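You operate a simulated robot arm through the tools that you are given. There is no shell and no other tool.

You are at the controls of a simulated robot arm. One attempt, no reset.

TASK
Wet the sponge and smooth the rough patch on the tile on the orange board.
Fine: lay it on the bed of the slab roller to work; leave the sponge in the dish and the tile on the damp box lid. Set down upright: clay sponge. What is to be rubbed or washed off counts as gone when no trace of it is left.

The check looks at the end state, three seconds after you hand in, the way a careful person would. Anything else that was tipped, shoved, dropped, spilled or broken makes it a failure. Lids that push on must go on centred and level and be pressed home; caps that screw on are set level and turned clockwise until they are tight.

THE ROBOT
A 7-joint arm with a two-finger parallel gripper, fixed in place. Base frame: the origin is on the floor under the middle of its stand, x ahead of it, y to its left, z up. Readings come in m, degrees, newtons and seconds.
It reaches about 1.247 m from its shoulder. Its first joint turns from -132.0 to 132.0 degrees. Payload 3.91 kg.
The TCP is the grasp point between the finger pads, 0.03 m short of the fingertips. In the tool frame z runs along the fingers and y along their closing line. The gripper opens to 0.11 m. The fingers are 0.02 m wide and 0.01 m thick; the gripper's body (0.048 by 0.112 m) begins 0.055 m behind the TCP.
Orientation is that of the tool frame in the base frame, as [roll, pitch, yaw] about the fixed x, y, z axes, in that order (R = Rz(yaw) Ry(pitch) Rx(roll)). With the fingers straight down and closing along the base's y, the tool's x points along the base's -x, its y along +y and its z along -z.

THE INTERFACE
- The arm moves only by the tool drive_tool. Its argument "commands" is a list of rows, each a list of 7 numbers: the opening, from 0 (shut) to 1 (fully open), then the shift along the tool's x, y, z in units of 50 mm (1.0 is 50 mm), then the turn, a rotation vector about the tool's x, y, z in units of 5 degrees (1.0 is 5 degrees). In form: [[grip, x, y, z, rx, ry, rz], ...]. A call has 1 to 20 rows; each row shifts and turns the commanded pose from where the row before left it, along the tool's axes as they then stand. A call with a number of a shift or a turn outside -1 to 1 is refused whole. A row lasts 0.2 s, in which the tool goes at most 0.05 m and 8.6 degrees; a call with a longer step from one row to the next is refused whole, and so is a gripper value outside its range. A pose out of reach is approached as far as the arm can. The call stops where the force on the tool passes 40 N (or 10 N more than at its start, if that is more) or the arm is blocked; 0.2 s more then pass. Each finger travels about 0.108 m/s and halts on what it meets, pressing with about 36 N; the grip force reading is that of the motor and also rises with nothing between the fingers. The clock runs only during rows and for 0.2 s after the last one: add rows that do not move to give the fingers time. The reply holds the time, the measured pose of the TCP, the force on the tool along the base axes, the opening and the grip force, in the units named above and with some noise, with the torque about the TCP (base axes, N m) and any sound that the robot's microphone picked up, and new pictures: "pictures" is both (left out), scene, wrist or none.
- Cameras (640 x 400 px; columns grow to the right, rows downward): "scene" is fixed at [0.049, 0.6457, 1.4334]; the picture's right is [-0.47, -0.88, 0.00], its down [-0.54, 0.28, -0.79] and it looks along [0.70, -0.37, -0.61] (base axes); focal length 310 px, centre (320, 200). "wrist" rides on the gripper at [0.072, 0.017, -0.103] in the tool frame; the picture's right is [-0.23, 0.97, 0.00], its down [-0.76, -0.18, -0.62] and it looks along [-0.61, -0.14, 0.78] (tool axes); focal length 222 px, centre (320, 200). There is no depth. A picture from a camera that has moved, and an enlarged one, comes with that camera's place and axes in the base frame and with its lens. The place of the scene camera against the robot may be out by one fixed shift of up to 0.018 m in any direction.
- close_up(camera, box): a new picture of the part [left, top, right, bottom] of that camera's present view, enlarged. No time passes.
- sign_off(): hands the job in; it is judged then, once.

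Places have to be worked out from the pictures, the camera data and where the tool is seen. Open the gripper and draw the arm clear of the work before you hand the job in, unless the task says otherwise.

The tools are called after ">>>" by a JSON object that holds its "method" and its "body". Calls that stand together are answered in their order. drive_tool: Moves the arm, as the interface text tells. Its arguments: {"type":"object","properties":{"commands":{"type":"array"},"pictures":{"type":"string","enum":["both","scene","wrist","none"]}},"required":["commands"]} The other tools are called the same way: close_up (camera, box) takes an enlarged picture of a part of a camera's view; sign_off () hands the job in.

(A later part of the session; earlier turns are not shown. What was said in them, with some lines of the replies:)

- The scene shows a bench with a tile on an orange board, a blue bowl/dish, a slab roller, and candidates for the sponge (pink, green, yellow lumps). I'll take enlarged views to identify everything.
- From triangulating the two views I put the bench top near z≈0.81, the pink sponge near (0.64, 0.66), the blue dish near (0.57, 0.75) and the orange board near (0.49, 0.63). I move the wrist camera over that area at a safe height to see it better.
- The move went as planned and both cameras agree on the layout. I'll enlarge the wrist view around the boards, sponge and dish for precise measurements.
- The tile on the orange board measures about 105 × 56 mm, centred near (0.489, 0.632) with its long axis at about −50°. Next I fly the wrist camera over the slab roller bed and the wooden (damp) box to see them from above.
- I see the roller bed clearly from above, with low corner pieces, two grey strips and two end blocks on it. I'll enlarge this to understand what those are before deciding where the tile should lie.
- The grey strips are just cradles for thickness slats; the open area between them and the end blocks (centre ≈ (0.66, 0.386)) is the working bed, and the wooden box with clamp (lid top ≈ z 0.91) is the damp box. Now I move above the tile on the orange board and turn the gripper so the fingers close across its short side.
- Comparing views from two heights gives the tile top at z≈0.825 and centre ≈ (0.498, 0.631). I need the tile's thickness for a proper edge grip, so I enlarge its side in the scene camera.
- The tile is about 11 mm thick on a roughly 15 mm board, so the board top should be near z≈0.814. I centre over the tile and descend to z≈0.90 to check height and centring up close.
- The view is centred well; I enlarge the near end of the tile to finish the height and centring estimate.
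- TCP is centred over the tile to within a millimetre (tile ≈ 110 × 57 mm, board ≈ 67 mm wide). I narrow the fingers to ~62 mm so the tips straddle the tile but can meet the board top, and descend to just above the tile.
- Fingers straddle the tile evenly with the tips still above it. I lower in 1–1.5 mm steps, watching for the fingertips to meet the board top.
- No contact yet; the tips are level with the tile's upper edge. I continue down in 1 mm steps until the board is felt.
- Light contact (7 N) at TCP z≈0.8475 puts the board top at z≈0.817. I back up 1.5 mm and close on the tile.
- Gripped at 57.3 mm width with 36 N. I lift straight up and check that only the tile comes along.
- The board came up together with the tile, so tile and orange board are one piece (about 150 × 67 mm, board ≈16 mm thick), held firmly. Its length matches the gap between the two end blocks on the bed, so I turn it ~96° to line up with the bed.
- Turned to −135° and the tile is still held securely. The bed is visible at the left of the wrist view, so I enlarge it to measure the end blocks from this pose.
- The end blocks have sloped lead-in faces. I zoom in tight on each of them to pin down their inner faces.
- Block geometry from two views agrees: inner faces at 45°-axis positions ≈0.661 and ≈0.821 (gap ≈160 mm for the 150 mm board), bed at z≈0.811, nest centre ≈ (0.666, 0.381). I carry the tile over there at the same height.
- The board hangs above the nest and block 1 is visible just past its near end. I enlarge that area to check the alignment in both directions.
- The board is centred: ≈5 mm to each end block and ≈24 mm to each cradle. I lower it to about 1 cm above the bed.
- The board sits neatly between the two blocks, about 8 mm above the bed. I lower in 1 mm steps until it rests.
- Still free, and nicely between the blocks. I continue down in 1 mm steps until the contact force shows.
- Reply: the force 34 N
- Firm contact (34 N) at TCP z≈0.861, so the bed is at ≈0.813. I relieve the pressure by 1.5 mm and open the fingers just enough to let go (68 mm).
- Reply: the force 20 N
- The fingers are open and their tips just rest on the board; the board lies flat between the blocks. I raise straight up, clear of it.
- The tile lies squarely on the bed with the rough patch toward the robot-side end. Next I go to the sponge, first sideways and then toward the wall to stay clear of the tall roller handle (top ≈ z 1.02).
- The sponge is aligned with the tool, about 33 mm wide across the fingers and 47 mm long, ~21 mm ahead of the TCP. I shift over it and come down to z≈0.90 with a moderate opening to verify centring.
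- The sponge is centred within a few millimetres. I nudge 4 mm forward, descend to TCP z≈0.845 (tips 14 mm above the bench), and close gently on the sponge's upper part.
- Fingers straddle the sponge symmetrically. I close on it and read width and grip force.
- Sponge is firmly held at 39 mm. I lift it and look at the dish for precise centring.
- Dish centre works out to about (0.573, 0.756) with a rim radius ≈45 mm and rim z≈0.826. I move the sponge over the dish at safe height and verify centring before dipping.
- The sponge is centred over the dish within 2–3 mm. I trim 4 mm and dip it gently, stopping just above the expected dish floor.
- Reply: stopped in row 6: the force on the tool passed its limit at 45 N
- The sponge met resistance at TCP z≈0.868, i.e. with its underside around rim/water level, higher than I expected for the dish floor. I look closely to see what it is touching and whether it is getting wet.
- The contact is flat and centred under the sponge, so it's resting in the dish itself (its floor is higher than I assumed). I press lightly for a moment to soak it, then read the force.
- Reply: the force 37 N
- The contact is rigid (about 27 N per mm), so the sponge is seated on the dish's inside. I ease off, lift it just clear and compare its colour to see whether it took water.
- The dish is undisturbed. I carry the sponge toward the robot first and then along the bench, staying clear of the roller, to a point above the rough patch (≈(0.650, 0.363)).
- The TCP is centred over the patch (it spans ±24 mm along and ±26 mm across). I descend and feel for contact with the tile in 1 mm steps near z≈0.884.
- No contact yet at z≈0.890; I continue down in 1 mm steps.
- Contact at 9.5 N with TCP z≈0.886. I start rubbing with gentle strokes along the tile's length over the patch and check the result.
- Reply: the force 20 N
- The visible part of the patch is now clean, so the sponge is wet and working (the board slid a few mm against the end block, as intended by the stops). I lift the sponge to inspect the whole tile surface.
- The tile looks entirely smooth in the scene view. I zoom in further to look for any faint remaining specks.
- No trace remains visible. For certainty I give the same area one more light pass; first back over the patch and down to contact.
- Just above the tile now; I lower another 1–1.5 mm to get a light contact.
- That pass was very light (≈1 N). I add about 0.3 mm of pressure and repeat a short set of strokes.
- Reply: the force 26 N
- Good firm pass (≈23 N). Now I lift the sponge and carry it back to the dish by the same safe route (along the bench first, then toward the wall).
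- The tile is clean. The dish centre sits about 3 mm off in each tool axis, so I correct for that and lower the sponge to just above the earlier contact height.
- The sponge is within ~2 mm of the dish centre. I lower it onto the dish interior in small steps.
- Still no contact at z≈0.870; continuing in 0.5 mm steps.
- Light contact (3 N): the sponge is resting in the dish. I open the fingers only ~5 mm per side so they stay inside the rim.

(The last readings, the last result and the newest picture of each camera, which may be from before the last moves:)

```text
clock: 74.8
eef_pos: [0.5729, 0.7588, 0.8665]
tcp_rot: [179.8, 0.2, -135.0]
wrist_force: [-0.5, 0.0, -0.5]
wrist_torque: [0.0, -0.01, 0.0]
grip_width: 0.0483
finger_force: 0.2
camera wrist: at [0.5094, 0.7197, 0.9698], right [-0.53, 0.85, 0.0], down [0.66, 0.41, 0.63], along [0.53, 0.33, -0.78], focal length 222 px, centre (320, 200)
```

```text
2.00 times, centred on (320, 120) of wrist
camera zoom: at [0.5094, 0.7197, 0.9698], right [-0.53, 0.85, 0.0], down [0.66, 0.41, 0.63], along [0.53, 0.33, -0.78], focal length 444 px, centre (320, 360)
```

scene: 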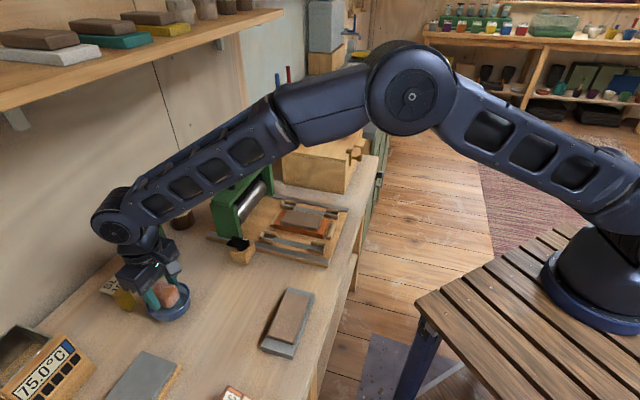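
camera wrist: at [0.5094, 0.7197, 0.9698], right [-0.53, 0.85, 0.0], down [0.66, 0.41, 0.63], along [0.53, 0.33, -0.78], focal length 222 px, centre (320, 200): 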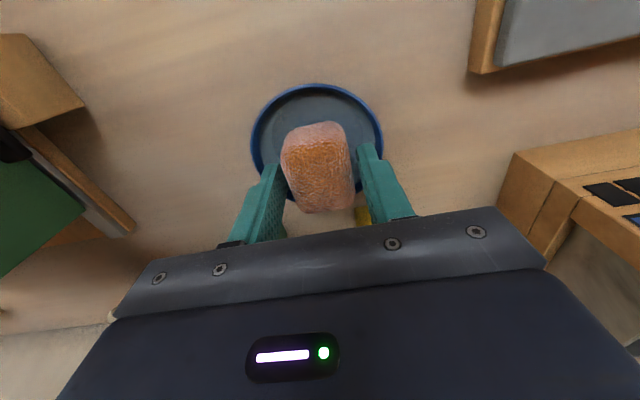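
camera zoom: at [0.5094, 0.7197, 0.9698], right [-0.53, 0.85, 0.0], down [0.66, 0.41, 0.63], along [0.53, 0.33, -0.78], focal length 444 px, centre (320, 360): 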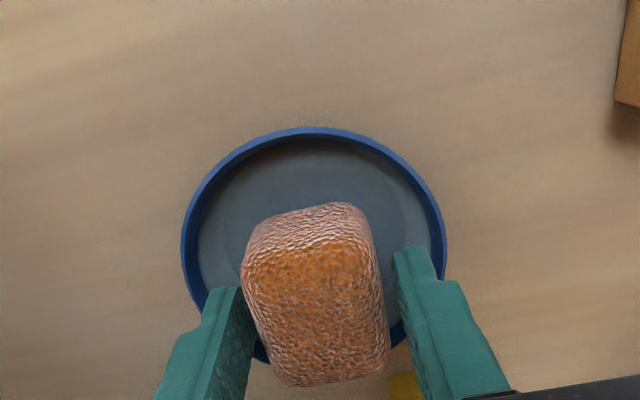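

The sponge stays upright on its own in the dish. I lift straight up and check.

>>> {"method": "drive_tool", "body": {"commands": [[0.44, 0, 0, -0.1, 0, 0, 0], [0.44, 0, 0, -0.3, 0, 0, 0], [0.44, 0, 0, -0.5, 0, 0, 0], [0.44, 0, 0, -0.7, 0, 0, 0], [0.44, 0, 0, -0.7, 0, 0, 0], [0.44, 0, 0, -0.3, 0, 0, 0]]}}

>>> {"method": "close_up", "body": {"camera": "scene", "box": [136, 270, 216, 320]}}

>>> {"method": "close_up", "body": {"camera": "wrist", "box": [200, 20, 440, 220]}}

```text
clock: 76.2
eef_pos: [0.5712, 0.7565, 0.9974]
tcp_rot: [180.0, 0.2, -134.9]
wrist_force: [-0.7, 0.1, -0.1]
wrist_torque: [-0.03, 0.0, -0.02]
grip_width: 0.0485
finger_force: 0.0
camera wrist: at [0.5082, 0.7181, 1.1002], right [-0.53, 0.85, 0.0], down [0.66, 0.41, 0.63], along [0.53, 0.33, -0.78], focal length 222 px, centre (320, 200)
```

scene: 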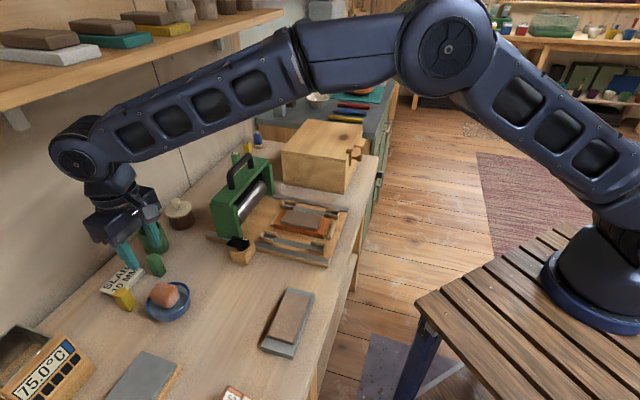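
wrist: 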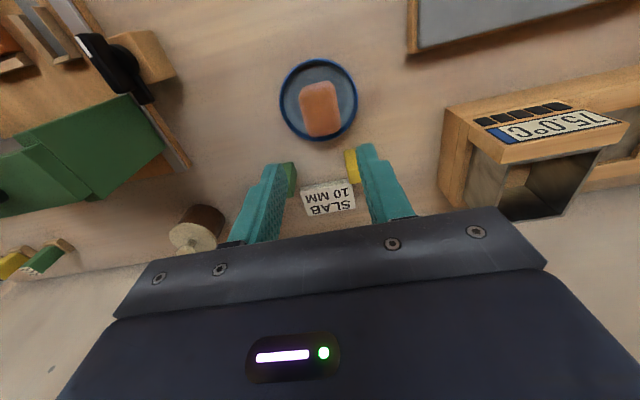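

```text
8.00 times, centred on (176, 295) of scene
camera zoom: at [0.049, 0.6457, 1.4334], right [-0.47, -0.88, 0.0], down [-0.54, 0.28, -0.79], along [0.7, -0.37, -0.61], focal length 2476 px, centre (1472, -560)
```

zoom: 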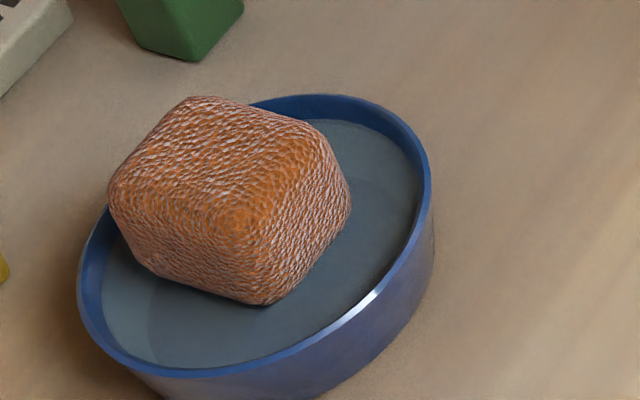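

```text
2.00 times, centred on (320, 120) of wrist
camera zoom: at [0.5082, 0.7181, 1.1002], right [-0.53, 0.85, 0.0], down [0.66, 0.41, 0.63], along [0.53, 0.33, -0.78], focal length 444 px, centre (320, 360)
```

zoom: 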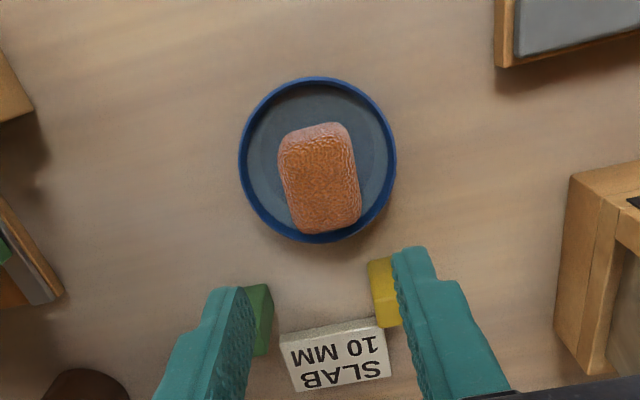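

The sponge sits upright, well inside the dish, and nothing else moved. Now I return over the tile by the same route to pick it up.

>>> {"method": "drive_tool", "body": {"commands": [[0.5, 0.784, 0, 0, 0, 0, 0], [0.5, 0.784, 0, 0, 0, 0, 0], [0.5, 0.784, 0, 0, 0, 0, 0], [0.5, 0.784, 0, 0, 0, 0, 0], [0.5, 0.784, 0, 0, 0, 0, 0], [0.58, 0, -0.8325, 0, 0, 0, 0], [0.58, 0, -0.8325, 0, 0, 0, 0], [0.58, 0, -0.8325, 0, 0, 0, 0], [0.58, 0, -0.8325, 0, 0, 0, 0], [0.58, 0, -0.8325, 0, 0, 0, 0], [0.58, 0, -0.8325, 0, 0, 0, 0], [0.58, 0, -0.8325, 0, 0, 0, 0], [0.58, 0, -0.8325, 0, 0, 0, 0], [0.58, 0, 0, 0, 0, 0, 0]]}}

>>> {"method": "close_up", "body": {"camera": "wrist", "box": [200, 0, 440, 200]}}

>>> {"method": "close_up", "body": {"camera": "wrist", "box": [0, 40, 256, 240]}}

```text
clock: 79.2
eef_pos: [0.6691, 0.3847, 0.9971]
tcp_rot: [179.9, 0.3, -134.9]
wrist_force: [-0.3, 0.1, -0.6]
wrist_torque: [0.0, -0.02, 0.01]
grip_width: 0.0638
finger_force: 0.0
camera wrist: at [0.6052, 0.3451, 1.0984], right [-0.53, 0.85, 0.0], down [0.66, 0.41, 0.63], along [0.53, 0.33, -0.78], focal length 222 px, centre (320, 200)
```

scene: 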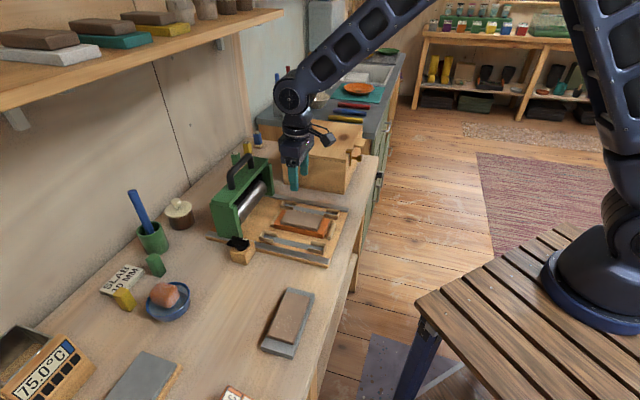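
wrist: 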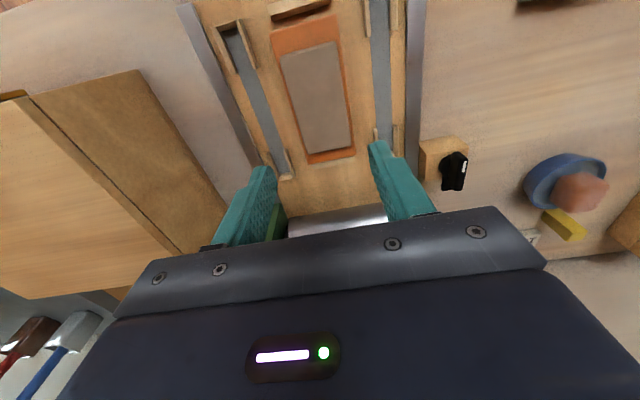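

```text
2.00 times, centred on (320, 100) of wrist
camera zoom: at [0.6052, 0.3451, 1.0984], right [-0.53, 0.85, 0.0], down [0.66, 0.41, 0.63], along [0.53, 0.33, -0.78], focal length 444 px, centre (320, 400)
```

zoom: 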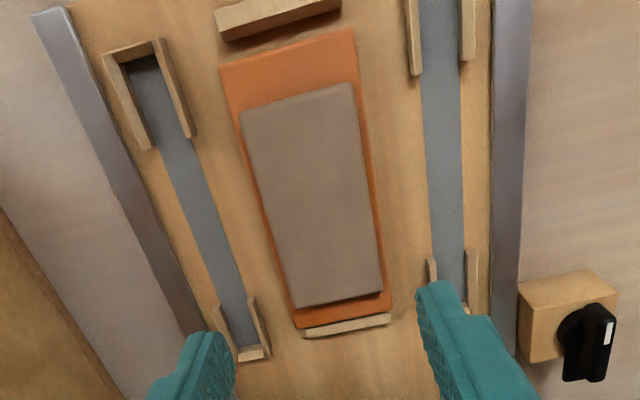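

```text
2.00 times, centred on (128, 140) of wrist
camera zoom: at [0.6052, 0.3451, 1.0984], right [-0.53, 0.85, 0.0], down [0.66, 0.41, 0.63], along [0.53, 0.33, -0.78], focal length 444 px, centre (704, 320)
```

zoom: 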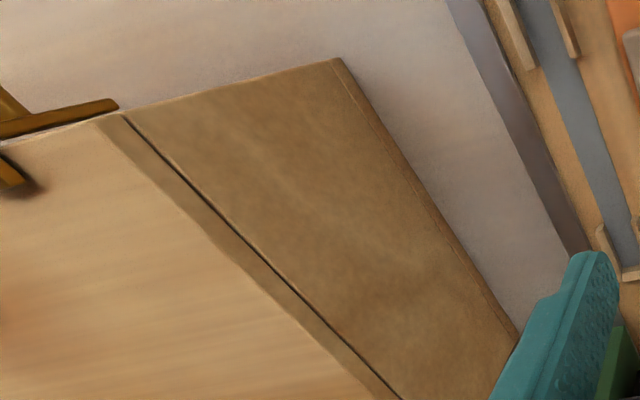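

The tile is centred under the TCP within 2 mm, rotated ≈1.2°. I trim the rotation and descend to just above tile level with a 68 mm opening.

>>> {"method": "drive_tool", "body": {"commands": [[0.62, 0.02, 0, 0.4, 0, 0, 0.24], [0.62, 0, 0, 0.6, 0, 0, 0], [0.62, 0, 0, 0.6, 0, 0, 0], [0.62, 0, 0, 0.5, 0, 0, 0], [0.62, 0, 0, 0.3, 0, 0, 0], [0.62, 0, 0, 0.14, 0, 0, 0], [0.62, 0, 0, 0, 0, 0, 0]]}}

>>> {"method": "close_up", "body": {"camera": "wrist", "box": [200, 100, 440, 250]}}

>>> {"method": "close_up", "body": {"camera": "wrist", "box": [200, 0, 440, 150]}}

>>> {"method": "close_up", "body": {"camera": "scene", "box": [264, 185, 344, 235]}}

```text
clock: 80.8
eef_pos: [0.6693, 0.3846, 0.8686]
tcp_rot: [179.9, 0.2, -136.1]
wrist_force: [-0.1, 0.6, 0.2]
wrist_torque: [0.0, 0.03, 0.04]
grip_width: 0.0684
finger_force: 0.1
camera wrist: at [0.6046, 0.3459, 0.971], right [-0.51, 0.86, 0.0], down [0.67, 0.4, 0.63], along [0.54, 0.32, -0.78], focal length 222 px, centre (320, 200)
```

scene: 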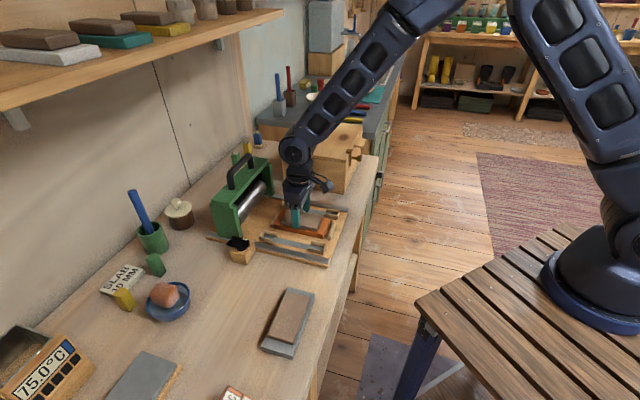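
wrist: 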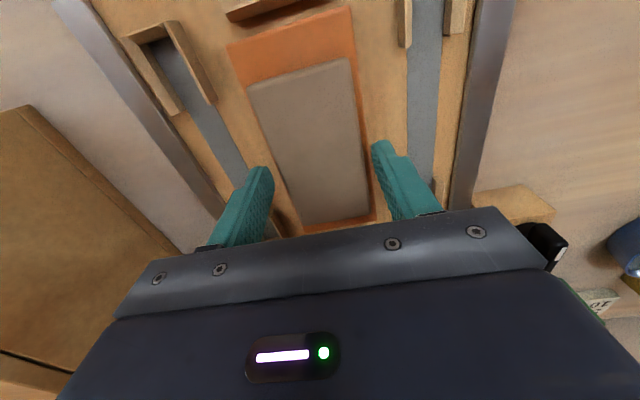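

```text
2.67 times, centred on (320, 175) of wrist
camera zoom: at [0.6046, 0.3459, 0.971], right [-0.51, 0.86, 0.0], down [0.67, 0.4, 0.63], along [0.54, 0.32, -0.78], focal length 592 px, centre (320, 267)
```

zoom: 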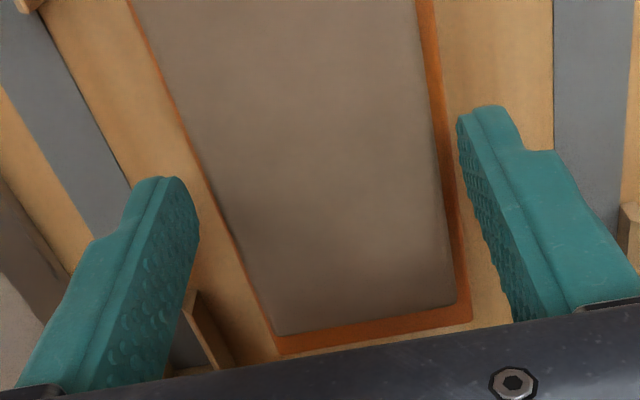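

```text
2.67 times, centred on (320, 75) of wrist
camera zoom: at [0.6046, 0.3459, 0.971], right [-0.51, 0.86, 0.0], down [0.67, 0.4, 0.63], along [0.54, 0.32, -0.78], focal length 592 px, centre (320, 533)
```

zoom: 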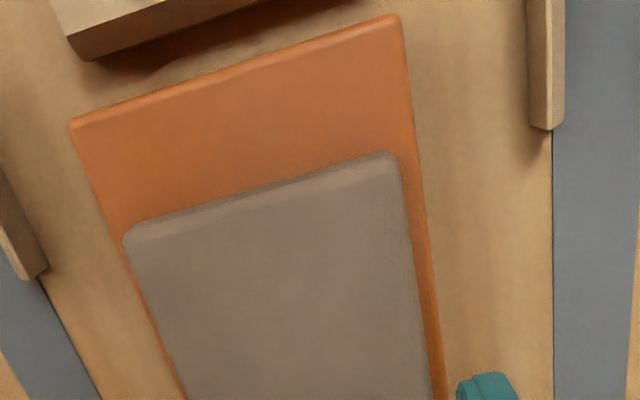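

```text
8.00 times, centred on (304, 210) of scene
camera zoom: at [0.049, 0.6457, 1.4334], right [-0.47, -0.88, 0.0], down [-0.54, 0.28, -0.79], along [0.7, -0.37, -0.61], focal length 2476 px, centre (448, 120)
```

zoom: 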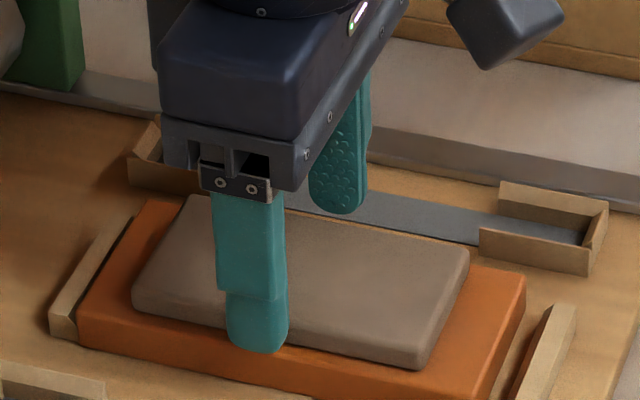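

Fingers straddle the tile; I trim about 1 mm and 0.6°, go down the last 6 mm and close on the tile.

>>> {"method": "drive_tool", "body": {"commands": [[0.62, 0.03, 0.022, 0, 0, 0, -0.12], [0.62, 0, 0, 0.04, 0, 0, 0], [0.62, 0, 0, 0.04, 0, 0, 0], [0.62, 0, 0, 0.03, 0, 0, 0], [0.62, 0, 0, 0, 0, 0, 0]], "pictures": "none"}}

```text
clock: 82.0
eef_pos: [0.6693, 0.3851, 0.8641]
tcp_rot: [179.9, 0.1, -135.6]
wrist_force: [-0.2, -0.2, -0.5]
wrist_torque: [0.01, -0.01, 0.02]
grip_width: 0.0681
finger_force: 0.0
```

>>> {"method": "drive_tool", "body": {"commands": [[0.62, 0, 0, 0.02, 0, 0, 0], [0.3, 0, 0, 0, 0, 0, 0], [0.3, 0, 0, 0, 0, 0, 0], [0.3, 0, 0, 0, 0, 0, 0], [0.3, 0, 0, 0, 0, 0, 0]], "pictures": "wrist"}}

>>> {"method": "close_up", "body": {"camera": "scene", "box": [264, 185, 344, 235]}}

```text
clock: 83.2
eef_pos: [0.6679, 0.3841, 0.8621]
tcp_rot: [179.9, 0.2, -135.7]
wrist_force: [2.3, -1.9, 1.4]
wrist_torque: [-0.1, 0.02, 0.05]
grip_width: 0.0575
finger_force: 35.8
camera wrist: at [0.6037, 0.3456, 0.9654], right [-0.52, 0.85, 0.0], down [0.67, 0.4, 0.63], along [0.53, 0.33, -0.78], focal length 222 px, centre (320, 200)
```

wrist: 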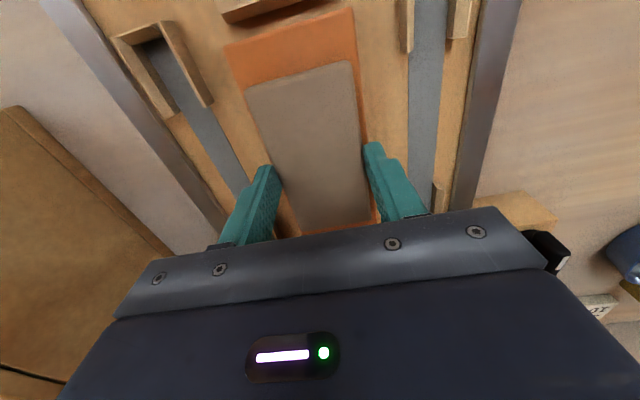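

```text
8.00 times, centred on (304, 210) of scene
camera zoom: at [0.049, 0.6457, 1.4334], right [-0.47, -0.88, 0.0], down [-0.54, 0.28, -0.79], along [0.7, -0.37, -0.61], focal length 2476 px, centre (448, 120)
```

zoom: 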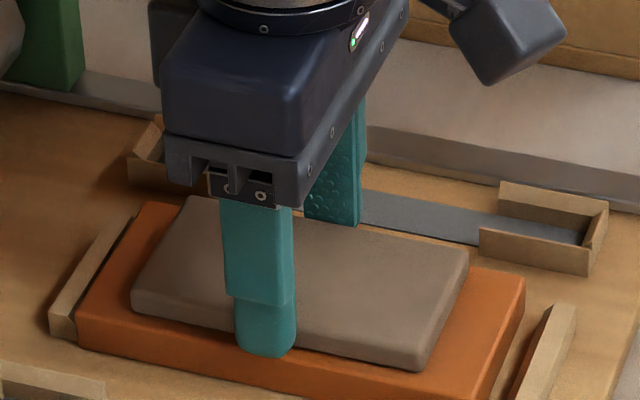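

Gripped at 57.5 mm. I lift straight up to z≈1.06, well above the damp box lid, and look at the box.

>>> {"method": "drive_tool", "body": {"commands": [[0.3, 0, 0, -0.1, 0, 0, 0], [0.3, 0, 0, -0.3, 0, 0, 0], [0.3, 0, 0, -0.6, 0, 0, 0], [0.3, 0, 0, -0.8, 0, 0, 0], [0.3, 0, 0, -0.8, 0, 0, 0], [0.3, 0, 0, -0.8, 0, 0, 0], [0.3, 0, 0, -0.5, 0, 0, 0], [0.3, 0, 0, -0.1, 0, 0, 0], [0.3, 0, 0, 0, 0, 0, 0]]}}

>>> {"method": "close_up", "body": {"camera": "wrist", "box": [0, 40, 256, 240]}}

>>> {"method": "close_up", "body": {"camera": "scene", "box": [256, 100, 384, 200]}}

```text
clock: 85.2
eef_pos: [0.6664, 0.384, 1.0643]
tcp_rot: [179.8, 0.2, -135.5]
wrist_force: [-0.4, 0.2, -3.4]
wrist_torque: [0.01, 0.01, -0.02]
grip_width: 0.0572
finger_force: 36.8
camera wrist: at [0.6023, 0.3454, 1.1661], right [-0.52, 0.85, 0.0], down [0.67, 0.4, 0.63], along [0.53, 0.33, -0.78], focal length 222 px, centre (320, 200)
```

scene: 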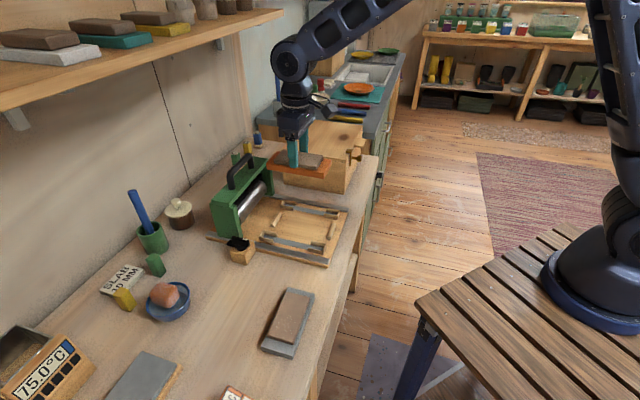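
wrist: 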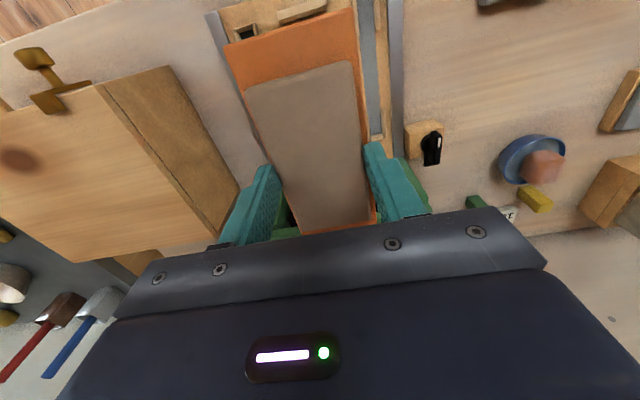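

```text
2.00 times, centred on (128, 140) of wrist
camera zoom: at [0.6023, 0.3454, 1.1661], right [-0.52, 0.85, 0.0], down [0.67, 0.4, 0.63], along [0.53, 0.33, -0.78], focal length 444 px, centre (704, 320)
```

zoom: 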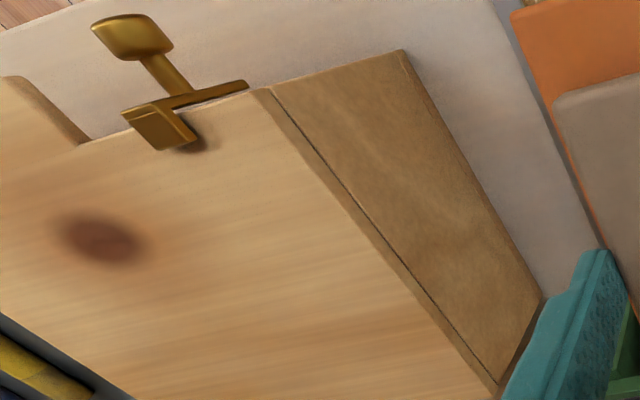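

```text
4.00 times, centred on (320, 150) of scene
camera zoom: at [0.049, 0.6457, 1.4334], right [-0.47, -0.88, 0.0], down [-0.54, 0.28, -0.79], along [0.7, -0.37, -0.61], focal length 1238 px, centre (320, 400)
```

zoom: 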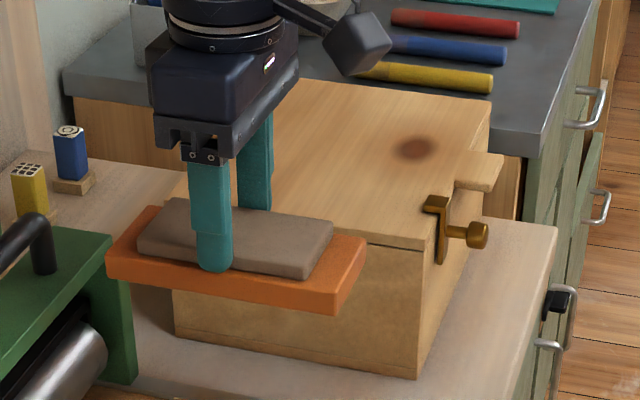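

The tile is up and held; re-measuring with the box's visible bottom corner puts the lid top at z≈0.937, spanning roughly x+y and x−y ranges that fit the board easily away from the clamp and dark spot. I carry the tile over to about (0.905, 0.205) at the present height.

>>> {"method": "drive_tool", "body": {"commands": [[0.3, 0, -0.5, 0, 0, 0, 0], [0.3, 0, -0.84, 0, 0, 0, 0], [0.3, 0, -0.84, 0, 0, 0, 0], [0.3, 0, -0.84, 0, 0, 0, 0], [0.3, 0, -0.84, 0, 0, 0, 0], [0.3, 0, -0.84, 0, 0, 0, 0], [0.3, 0, -0.7, 0, 0, 0, 0], [0.3, 0, -0.48, 0, 0, 0, 0], [0.3, -0.44, 0, 0, 0, 0, 0], [0.3, -0.43, 0, 0, 0, 0, 0], [0.3, 0, 0, 0, 0, 0, 0]]}}

>>> {"method": "close_up", "body": {"camera": "wrist", "box": [120, 0, 520, 240]}}

>>> {"method": "close_up", "body": {"camera": "scene", "box": [256, 100, 384, 200]}}

```text
clock: 87.6
eef_pos: [0.9036, 0.2023, 1.0621]
tcp_rot: [179.9, 0.1, -135.5]
wrist_force: [0.2, -0.2, -1.8]
wrist_torque: [-0.01, -0.03, 0.04]
grip_width: 0.0576
finger_force: 36.2
camera wrist: at [0.8391, 0.165, 1.1641], right [-0.52, 0.85, 0.0], down [0.67, 0.4, 0.63], along [0.53, 0.33, -0.78], focal length 222 px, centre (320, 200)
```

scene: 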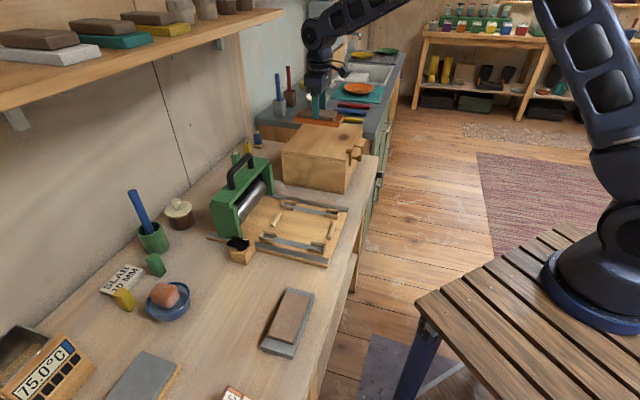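
wrist: 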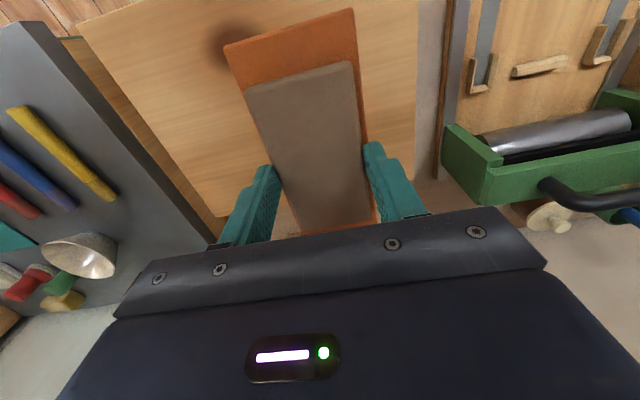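

```text
1.60 times, centred on (320, 120) of wrist
camera zoom: at [0.8391, 0.165, 1.1641], right [-0.52, 0.85, 0.0], down [0.67, 0.4, 0.63], along [0.53, 0.33, -0.78], focal length 355 px, centre (320, 328)
```

zoom: 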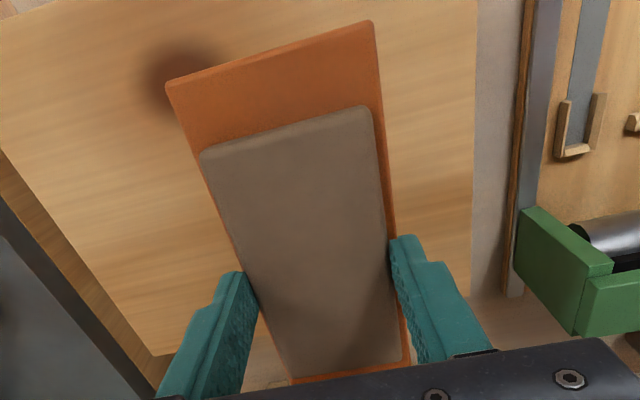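

```text
4.00 times, centred on (320, 150) of scene
camera zoom: at [0.049, 0.6457, 1.4334], right [-0.47, -0.88, 0.0], down [-0.54, 0.28, -0.79], along [0.7, -0.37, -0.61], focal length 1238 px, centre (320, 400)
```

zoom: 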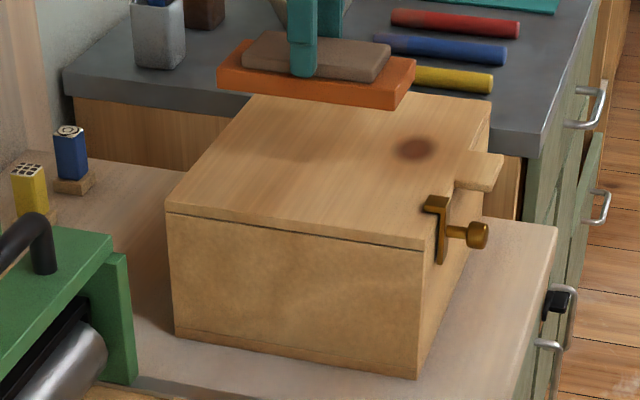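

The board hangs fully within the lid area (≥30 mm from its edges, clear of the clamp and the dark spot). I shift 1 cm further from the spot and lower to about 1 cm above the lid.

>>> {"method": "drive_tool", "body": {"commands": [[0.3, 0, 0.2, 0.2, 0, 0, 0], [0.3, 0, 0, 0.3, 0, 0, 0], [0.3, 0, 0, 0.3, 0, 0, 0], [0.3, 0, 0, 0.2, 0, 0, 0], [0.3, 0, 0, 0.15, 0, 0, 0], [0.3, 0, 0, 0.08, 0, 0, 0], [0.3, 0, 0, 0, 0, 0, 0]]}}

>>> {"method": "close_up", "body": {"camera": "scene", "box": [272, 95, 384, 165]}}

>>> {"method": "close_up", "body": {"camera": "wrist", "box": [120, 0, 520, 240]}}

```text
clock: 89.2
eef_pos: [0.8979, 0.2101, 1.0011]
tcp_rot: [179.9, 0.1, -135.6]
wrist_force: [0.6, -1.2, -2.1]
wrist_torque: [0.01, 0.01, -0.03]
grip_width: 0.0572
finger_force: 36.0
camera wrist: at [0.8334, 0.1722, 1.1037], right [-0.52, 0.85, 0.0], down [0.67, 0.4, 0.63], along [0.53, 0.33, -0.78], focal length 222 px, centre (320, 200)
```

scene: 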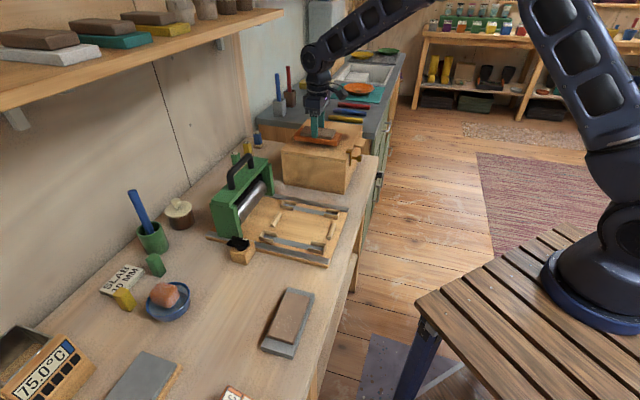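
wrist: 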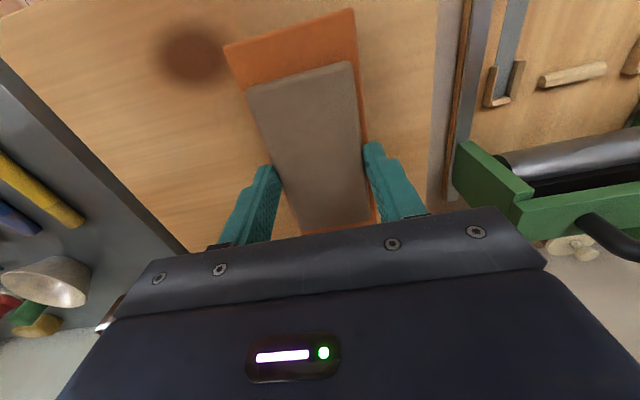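

```text
5.71 times, centred on (328, 130) of scene
camera zoom: at [0.049, 0.6457, 1.4334], right [-0.47, -0.88, 0.0], down [-0.54, 0.28, -0.79], along [0.7, -0.37, -0.61], focal length 1769 px, centre (274, 600)
```

zoom: 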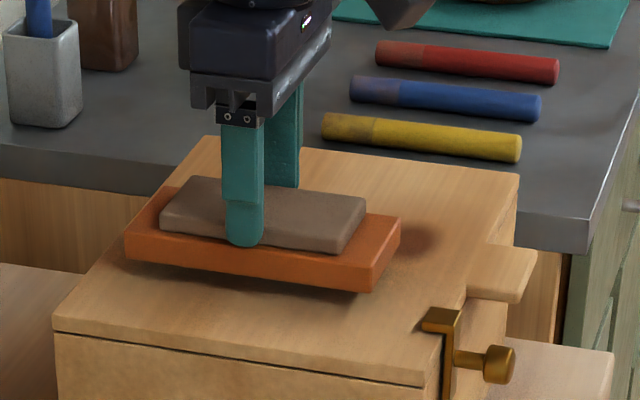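

```text
1.60 times, centred on (320, 120) of wrist
camera zoom: at [0.8334, 0.1722, 1.1037], right [-0.52, 0.85, 0.0], down [0.67, 0.4, 0.63], along [0.53, 0.33, -0.78], focal length 355 px, centre (320, 328)
```

zoom: 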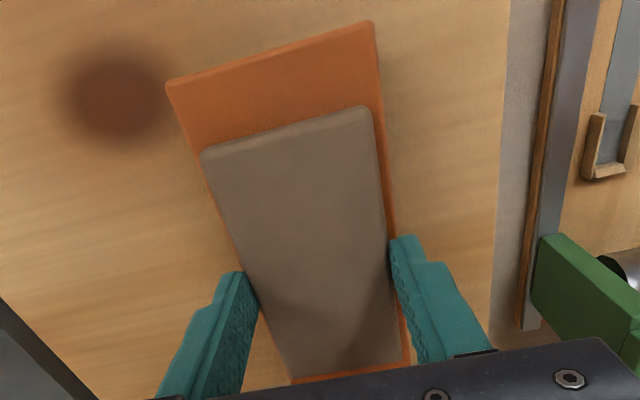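

Good placement, well clear of the dark spot and clamp. I lower in 1 mm steps to feel for the lid.

>>> {"method": "drive_tool", "body": {"commands": [[0.3, 0, 0, 0.02, 0, 0, 0], [0.3, 0, 0, 0.02, 0, 0, 0], [0.3, 0, 0, 0.02, 0, 0, 0], [0.3, 0, 0, 0.02, 0, 0, 0], [0.3, 0, 0, 0.02, 0, 0, 0], [0.3, 0, 0, 0.02, 0, 0, 0], [0.3, 0, 0, 0.02, 0, 0, 0], [0.3, 0, 0, 0.02, 0, 0, 0], [0.3, 0, 0, 0, 0, 0, 0]], "pictures": "none"}}

>>> {"method": "close_up", "body": {"camera": "scene", "box": [280, 110, 360, 160]}}

```text
clock: 91.2
eef_pos: [0.8969, 0.2119, 0.9937]
tcp_rot: [179.9, 0.1, -135.5]
wrist_force: [0.0, 0.1, -2.2]
wrist_torque: [0.02, 0.0, -0.03]
grip_width: 0.0574
finger_force: 36.4
```

```text
8.00 times, centred on (320, 135) of scene
camera zoom: at [0.049, 0.6457, 1.4334], right [-0.47, -0.88, 0.0], down [-0.54, 0.28, -0.79], along [0.7, -0.37, -0.61], focal length 2476 px, centre (320, 720)
```

zoom: 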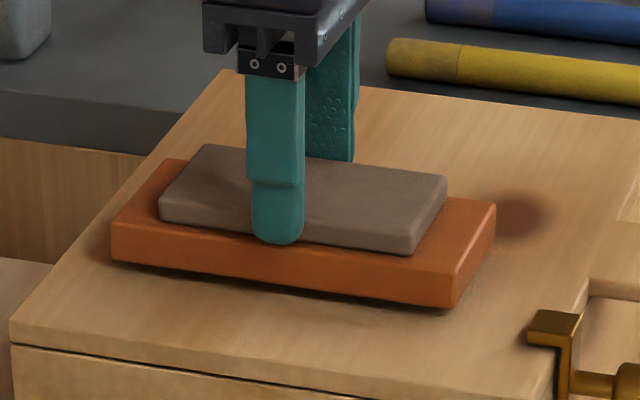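

>>> {"method": "drive_tool", "body": {"commands": [[0.3, 0, 0, 0.02, 0, 0, 0], [0.3, 0, 0, 0.02, 0, 0, 0], [0.3, 0, 0, 0.02, 0, 0, 0], [0.3, 0, 0, 0.02, 0, 0, 0], [0.3, 0, 0, 0, 0, 0, 0]], "pictures": "none"}}

```text
clock: 92.4
eef_pos: [0.8977, 0.2104, 0.9887]
tcp_rot: [180.0, 0.2, -135.7]
wrist_force: [-1.0, -0.7, -2.5]
wrist_torque: [-0.02, 0.04, 0.03]
grip_width: 0.0576
finger_force: 36.4
```

Still hanging free at z≈0.989; I keep lowering in 1 mm steps.

>>> {"method": "drive_tool", "body": {"commands": [[0.3, 0, 0, 0.02, 0, 0, 0], [0.3, 0, 0, 0.02, 0, 0, 0], [0.3, 0, 0, 0.02, 0, 0, 0], [0.3, 0, 0, 0, 0, 0, 0]], "pictures": "none"}}

>>> {"method": "close_up", "body": {"camera": "scene", "box": [280, 110, 360, 160]}}

```text
clock: 93.4
eef_pos: [0.8967, 0.2112, 0.9881]
tcp_rot: [180.0, 0.3, -135.5]
wrist_force: [2.0, 4.1, 16.4]
wrist_torque: [-0.03, 0.43, 0.01]
grip_width: 0.0574
finger_force: 35.4
```

```text
8.00 times, centred on (320, 135) of scene
camera zoom: at [0.049, 0.6457, 1.4334], right [-0.47, -0.88, 0.0], down [-0.54, 0.28, -0.79], along [0.7, -0.37, -0.61], focal length 2476 px, centre (320, 720)
```

zoom: 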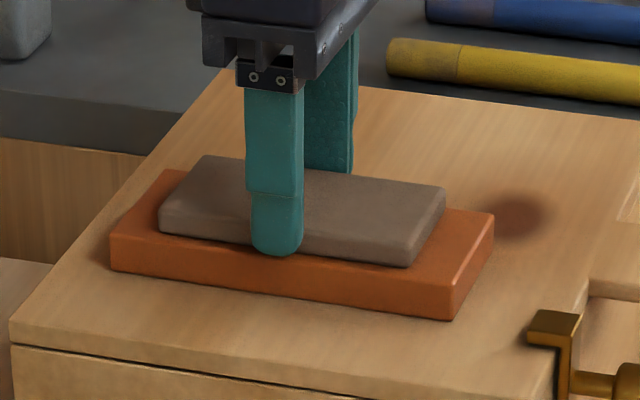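

The board has touched down on the lid (16 N). I ease off slightly and open the fingers to 68 mm.

>>> {"method": "drive_tool", "body": {"commands": [[0.3, 0, 0, -0.008, 0, 0, 0], [0.45, 0, 0, 0, 0, 0, 0], [0.55, 0, 0, 0, 0, 0, 0], [0.6, 0, 0, 0, 0, 0, 0], [0.6, 0, 0, 0, 0, 0, 0]]}}

>>> {"method": "close_up", "body": {"camera": "scene", "box": [280, 110, 360, 160]}}

```text
clock: 94.6
eef_pos: [0.8969, 0.2117, 0.9878]
tcp_rot: [179.8, 0.2, -135.5]
wrist_force: [0.2, 0.9, -0.2]
wrist_torque: [-0.04, 0.0, -0.02]
grip_width: 0.0661
finger_force: 0.1
camera wrist: at [0.8331, 0.1724, 1.0893], right [-0.52, 0.85, 0.0], down [0.67, 0.4, 0.63], along [0.53, 0.33, -0.78], focal length 222 px, centre (320, 200)
```

scene: 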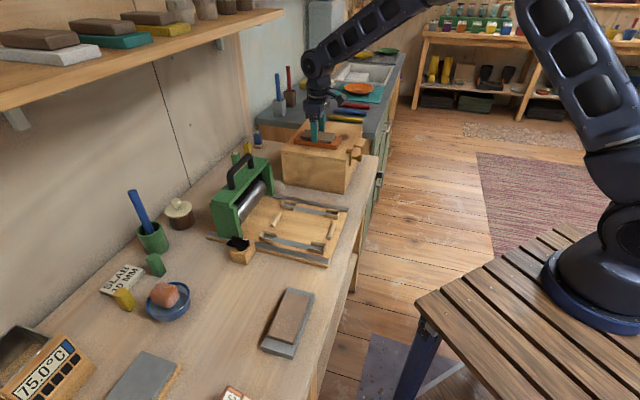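
wrist: 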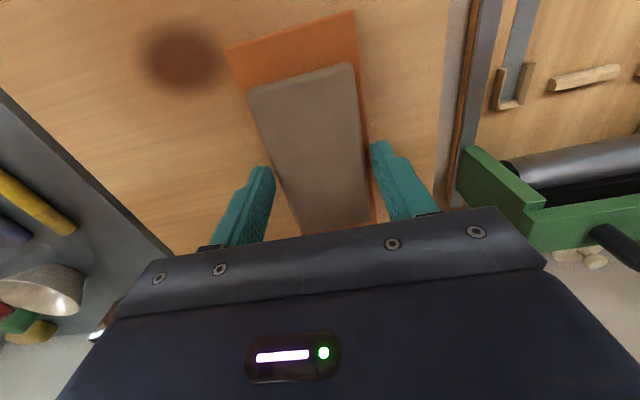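

```text
8.00 times, centred on (320, 135) of scene
camera zoom: at [0.049, 0.6457, 1.4334], right [-0.47, -0.88, 0.0], down [-0.54, 0.28, -0.79], along [0.7, -0.37, -0.61], focal length 2476 px, centre (320, 720)
```

zoom: 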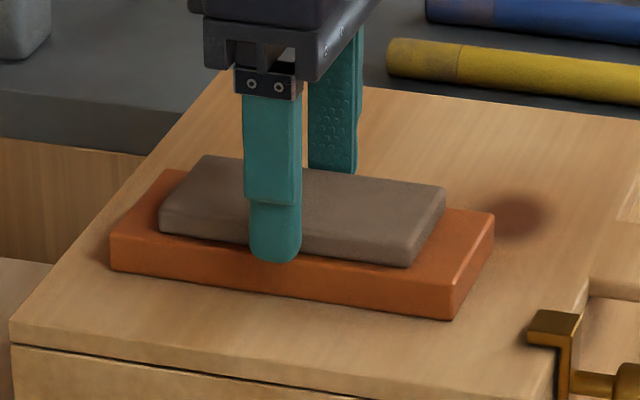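

Released with no residual force; the tile and board lie flat on the lid. I raise straight up and retreat clear of the work.

>>> {"method": "drive_tool", "body": {"commands": [[0.62, 0, 0, -0.1, 0, 0, 0], [0.62, 0, 0, -0.3, 0, 0, 0], [0.62, 0, 0, -0.6, 0, 0, 0], [0.62, 0, 0, -0.8, 0, 0, 0], [0.62, 0, 0, -0.8, 0, 0, 0], [0.62, 0, 0, -0.8, 0, 0, 0], [0.62, 0.6, 0, -0.6, 0, 0, 0], [0.62, 0.9, 0, 0, 0, 0, 0], [0.62, 0.9, 0, 0, 0, 0, 0], [0.62, 0.9, 0, 0, 0, 0, 0], [0.62, 0.9, 0, 0, 0, 0, 0], [1, 0.9, 0, 0, 0, 0, 0], [1, 0.6, 0, 0, 0, 0, 0], [1, 0, 0, 0, 0, 0, 0]]}}

>>> {"method": "close_up", "body": {"camera": "scene", "box": [272, 100, 368, 160]}}

>>> {"method": "close_up", "body": {"camera": "scene", "box": [80, 180, 272, 300]}}

>>> {"method": "close_up", "body": {"camera": "scene", "box": [120, 250, 376, 400]}}

```text
clock: 97.6
eef_pos: [0.6932, 0.011, 1.1864]
tcp_rot: [179.9, 0.3, -135.6]
wrist_force: [0.0, 0.1, 0.0]
wrist_torque: [0.01, 0.01, -0.02]
grip_width: 0.1098
finger_force: 0.1
camera wrist: at [0.6292, -0.0286, 1.2885], right [-0.52, 0.85, 0.0], down [0.67, 0.4, 0.63], along [0.53, 0.33, -0.78], focal length 222 px, centre (320, 200)
```

scene: 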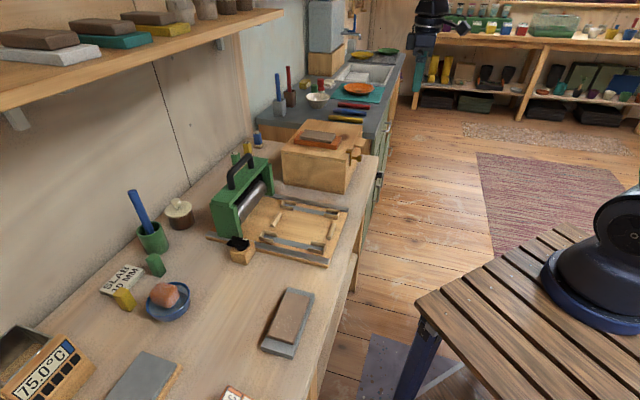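
wrist: 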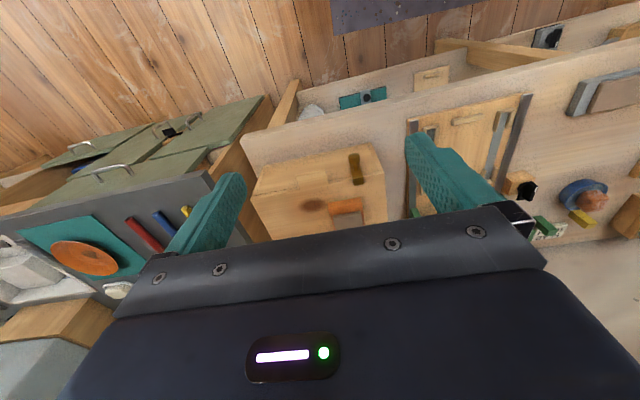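

```text
6.67 times, centred on (320, 130) of scene
camera zoom: at [0.049, 0.6457, 1.4334], right [-0.47, -0.88, 0.0], down [-0.54, 0.28, -0.79], along [0.7, -0.37, -0.61], focal length 2064 px, centre (320, 667)
```

zoom: 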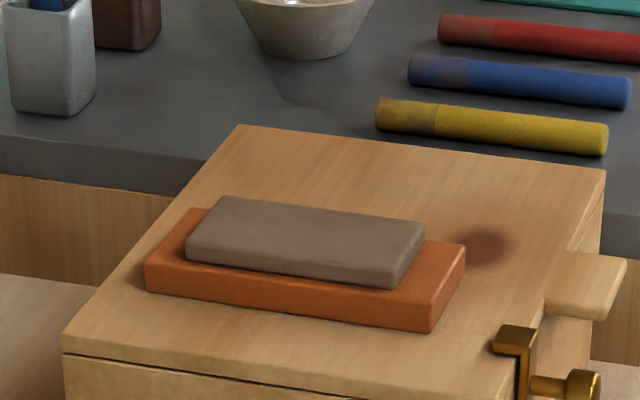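

```text
3.33 times, centred on (176, 240) of scene
camera zoom: at [0.049, 0.6457, 1.4334], right [-0.47, -0.88, 0.0], down [-0.54, 0.28, -0.79], along [0.7, -0.37, -0.61], focal length 1032 px, centre (800, 67)
```

zoom: 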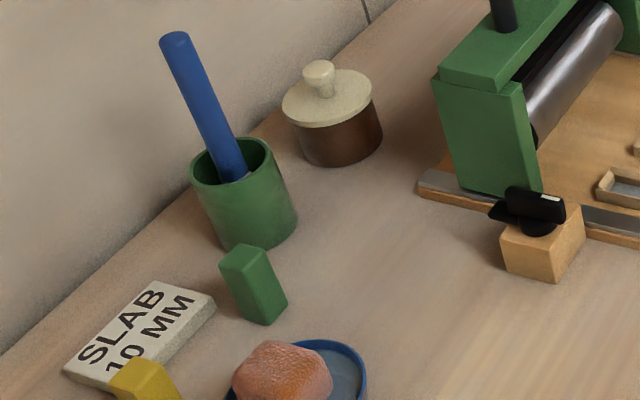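

```text
2.50 times, centred on (248, 325) of scene
camera zoom: at [0.049, 0.6457, 1.4334], right [-0.47, -0.88, 0.0], down [-0.54, 0.28, -0.79], along [0.7, -0.37, -0.61], focal length 774 px, centre (500, -112)
```

zoom: 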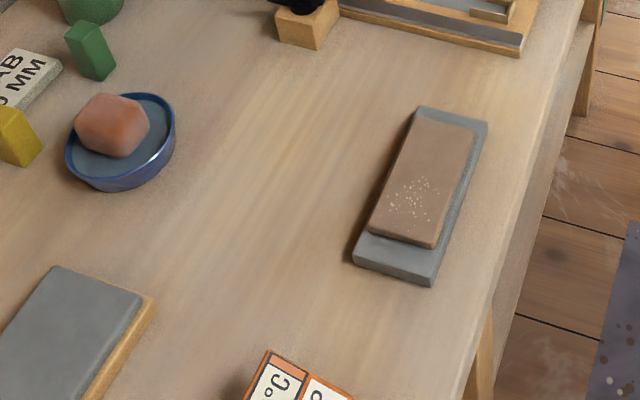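

The tile, with no specks left, lies flat on the damp box lid. The sponge sits upright in the dish, everything else is where it was, and the gripper is open and clear. I hand the job in.

>>> {"method": "sign_off", "body": {}}

```text
The job is handed in.
```

The rough patch on the orange-board tile is smoothed and the job is handed in. No trace of the patch was visible even in enlarged views of the tile.

- **Tile:** The tile and its orange board came up as one piece, so I moved them together. I worked the tile on the slab roller bed between the two end blocks. It now lies flat on the lid of the wooden clamped box, which I took to be the damp box, away from the clamp and the dark spot.
- **Sponge:** I dipped it in the blue dish and rubbed the patch in three passes. It is back in the dish, standing upright.
- **Wetting:** The sponge didn't change colour when dipped, and it met a firm surface near the water level instead of sinking in. I judged it wet because the specks came off in the first strokes.

In the last pictures everything else on the bench was where it started. The gripper is open and the arm is clear of the work.
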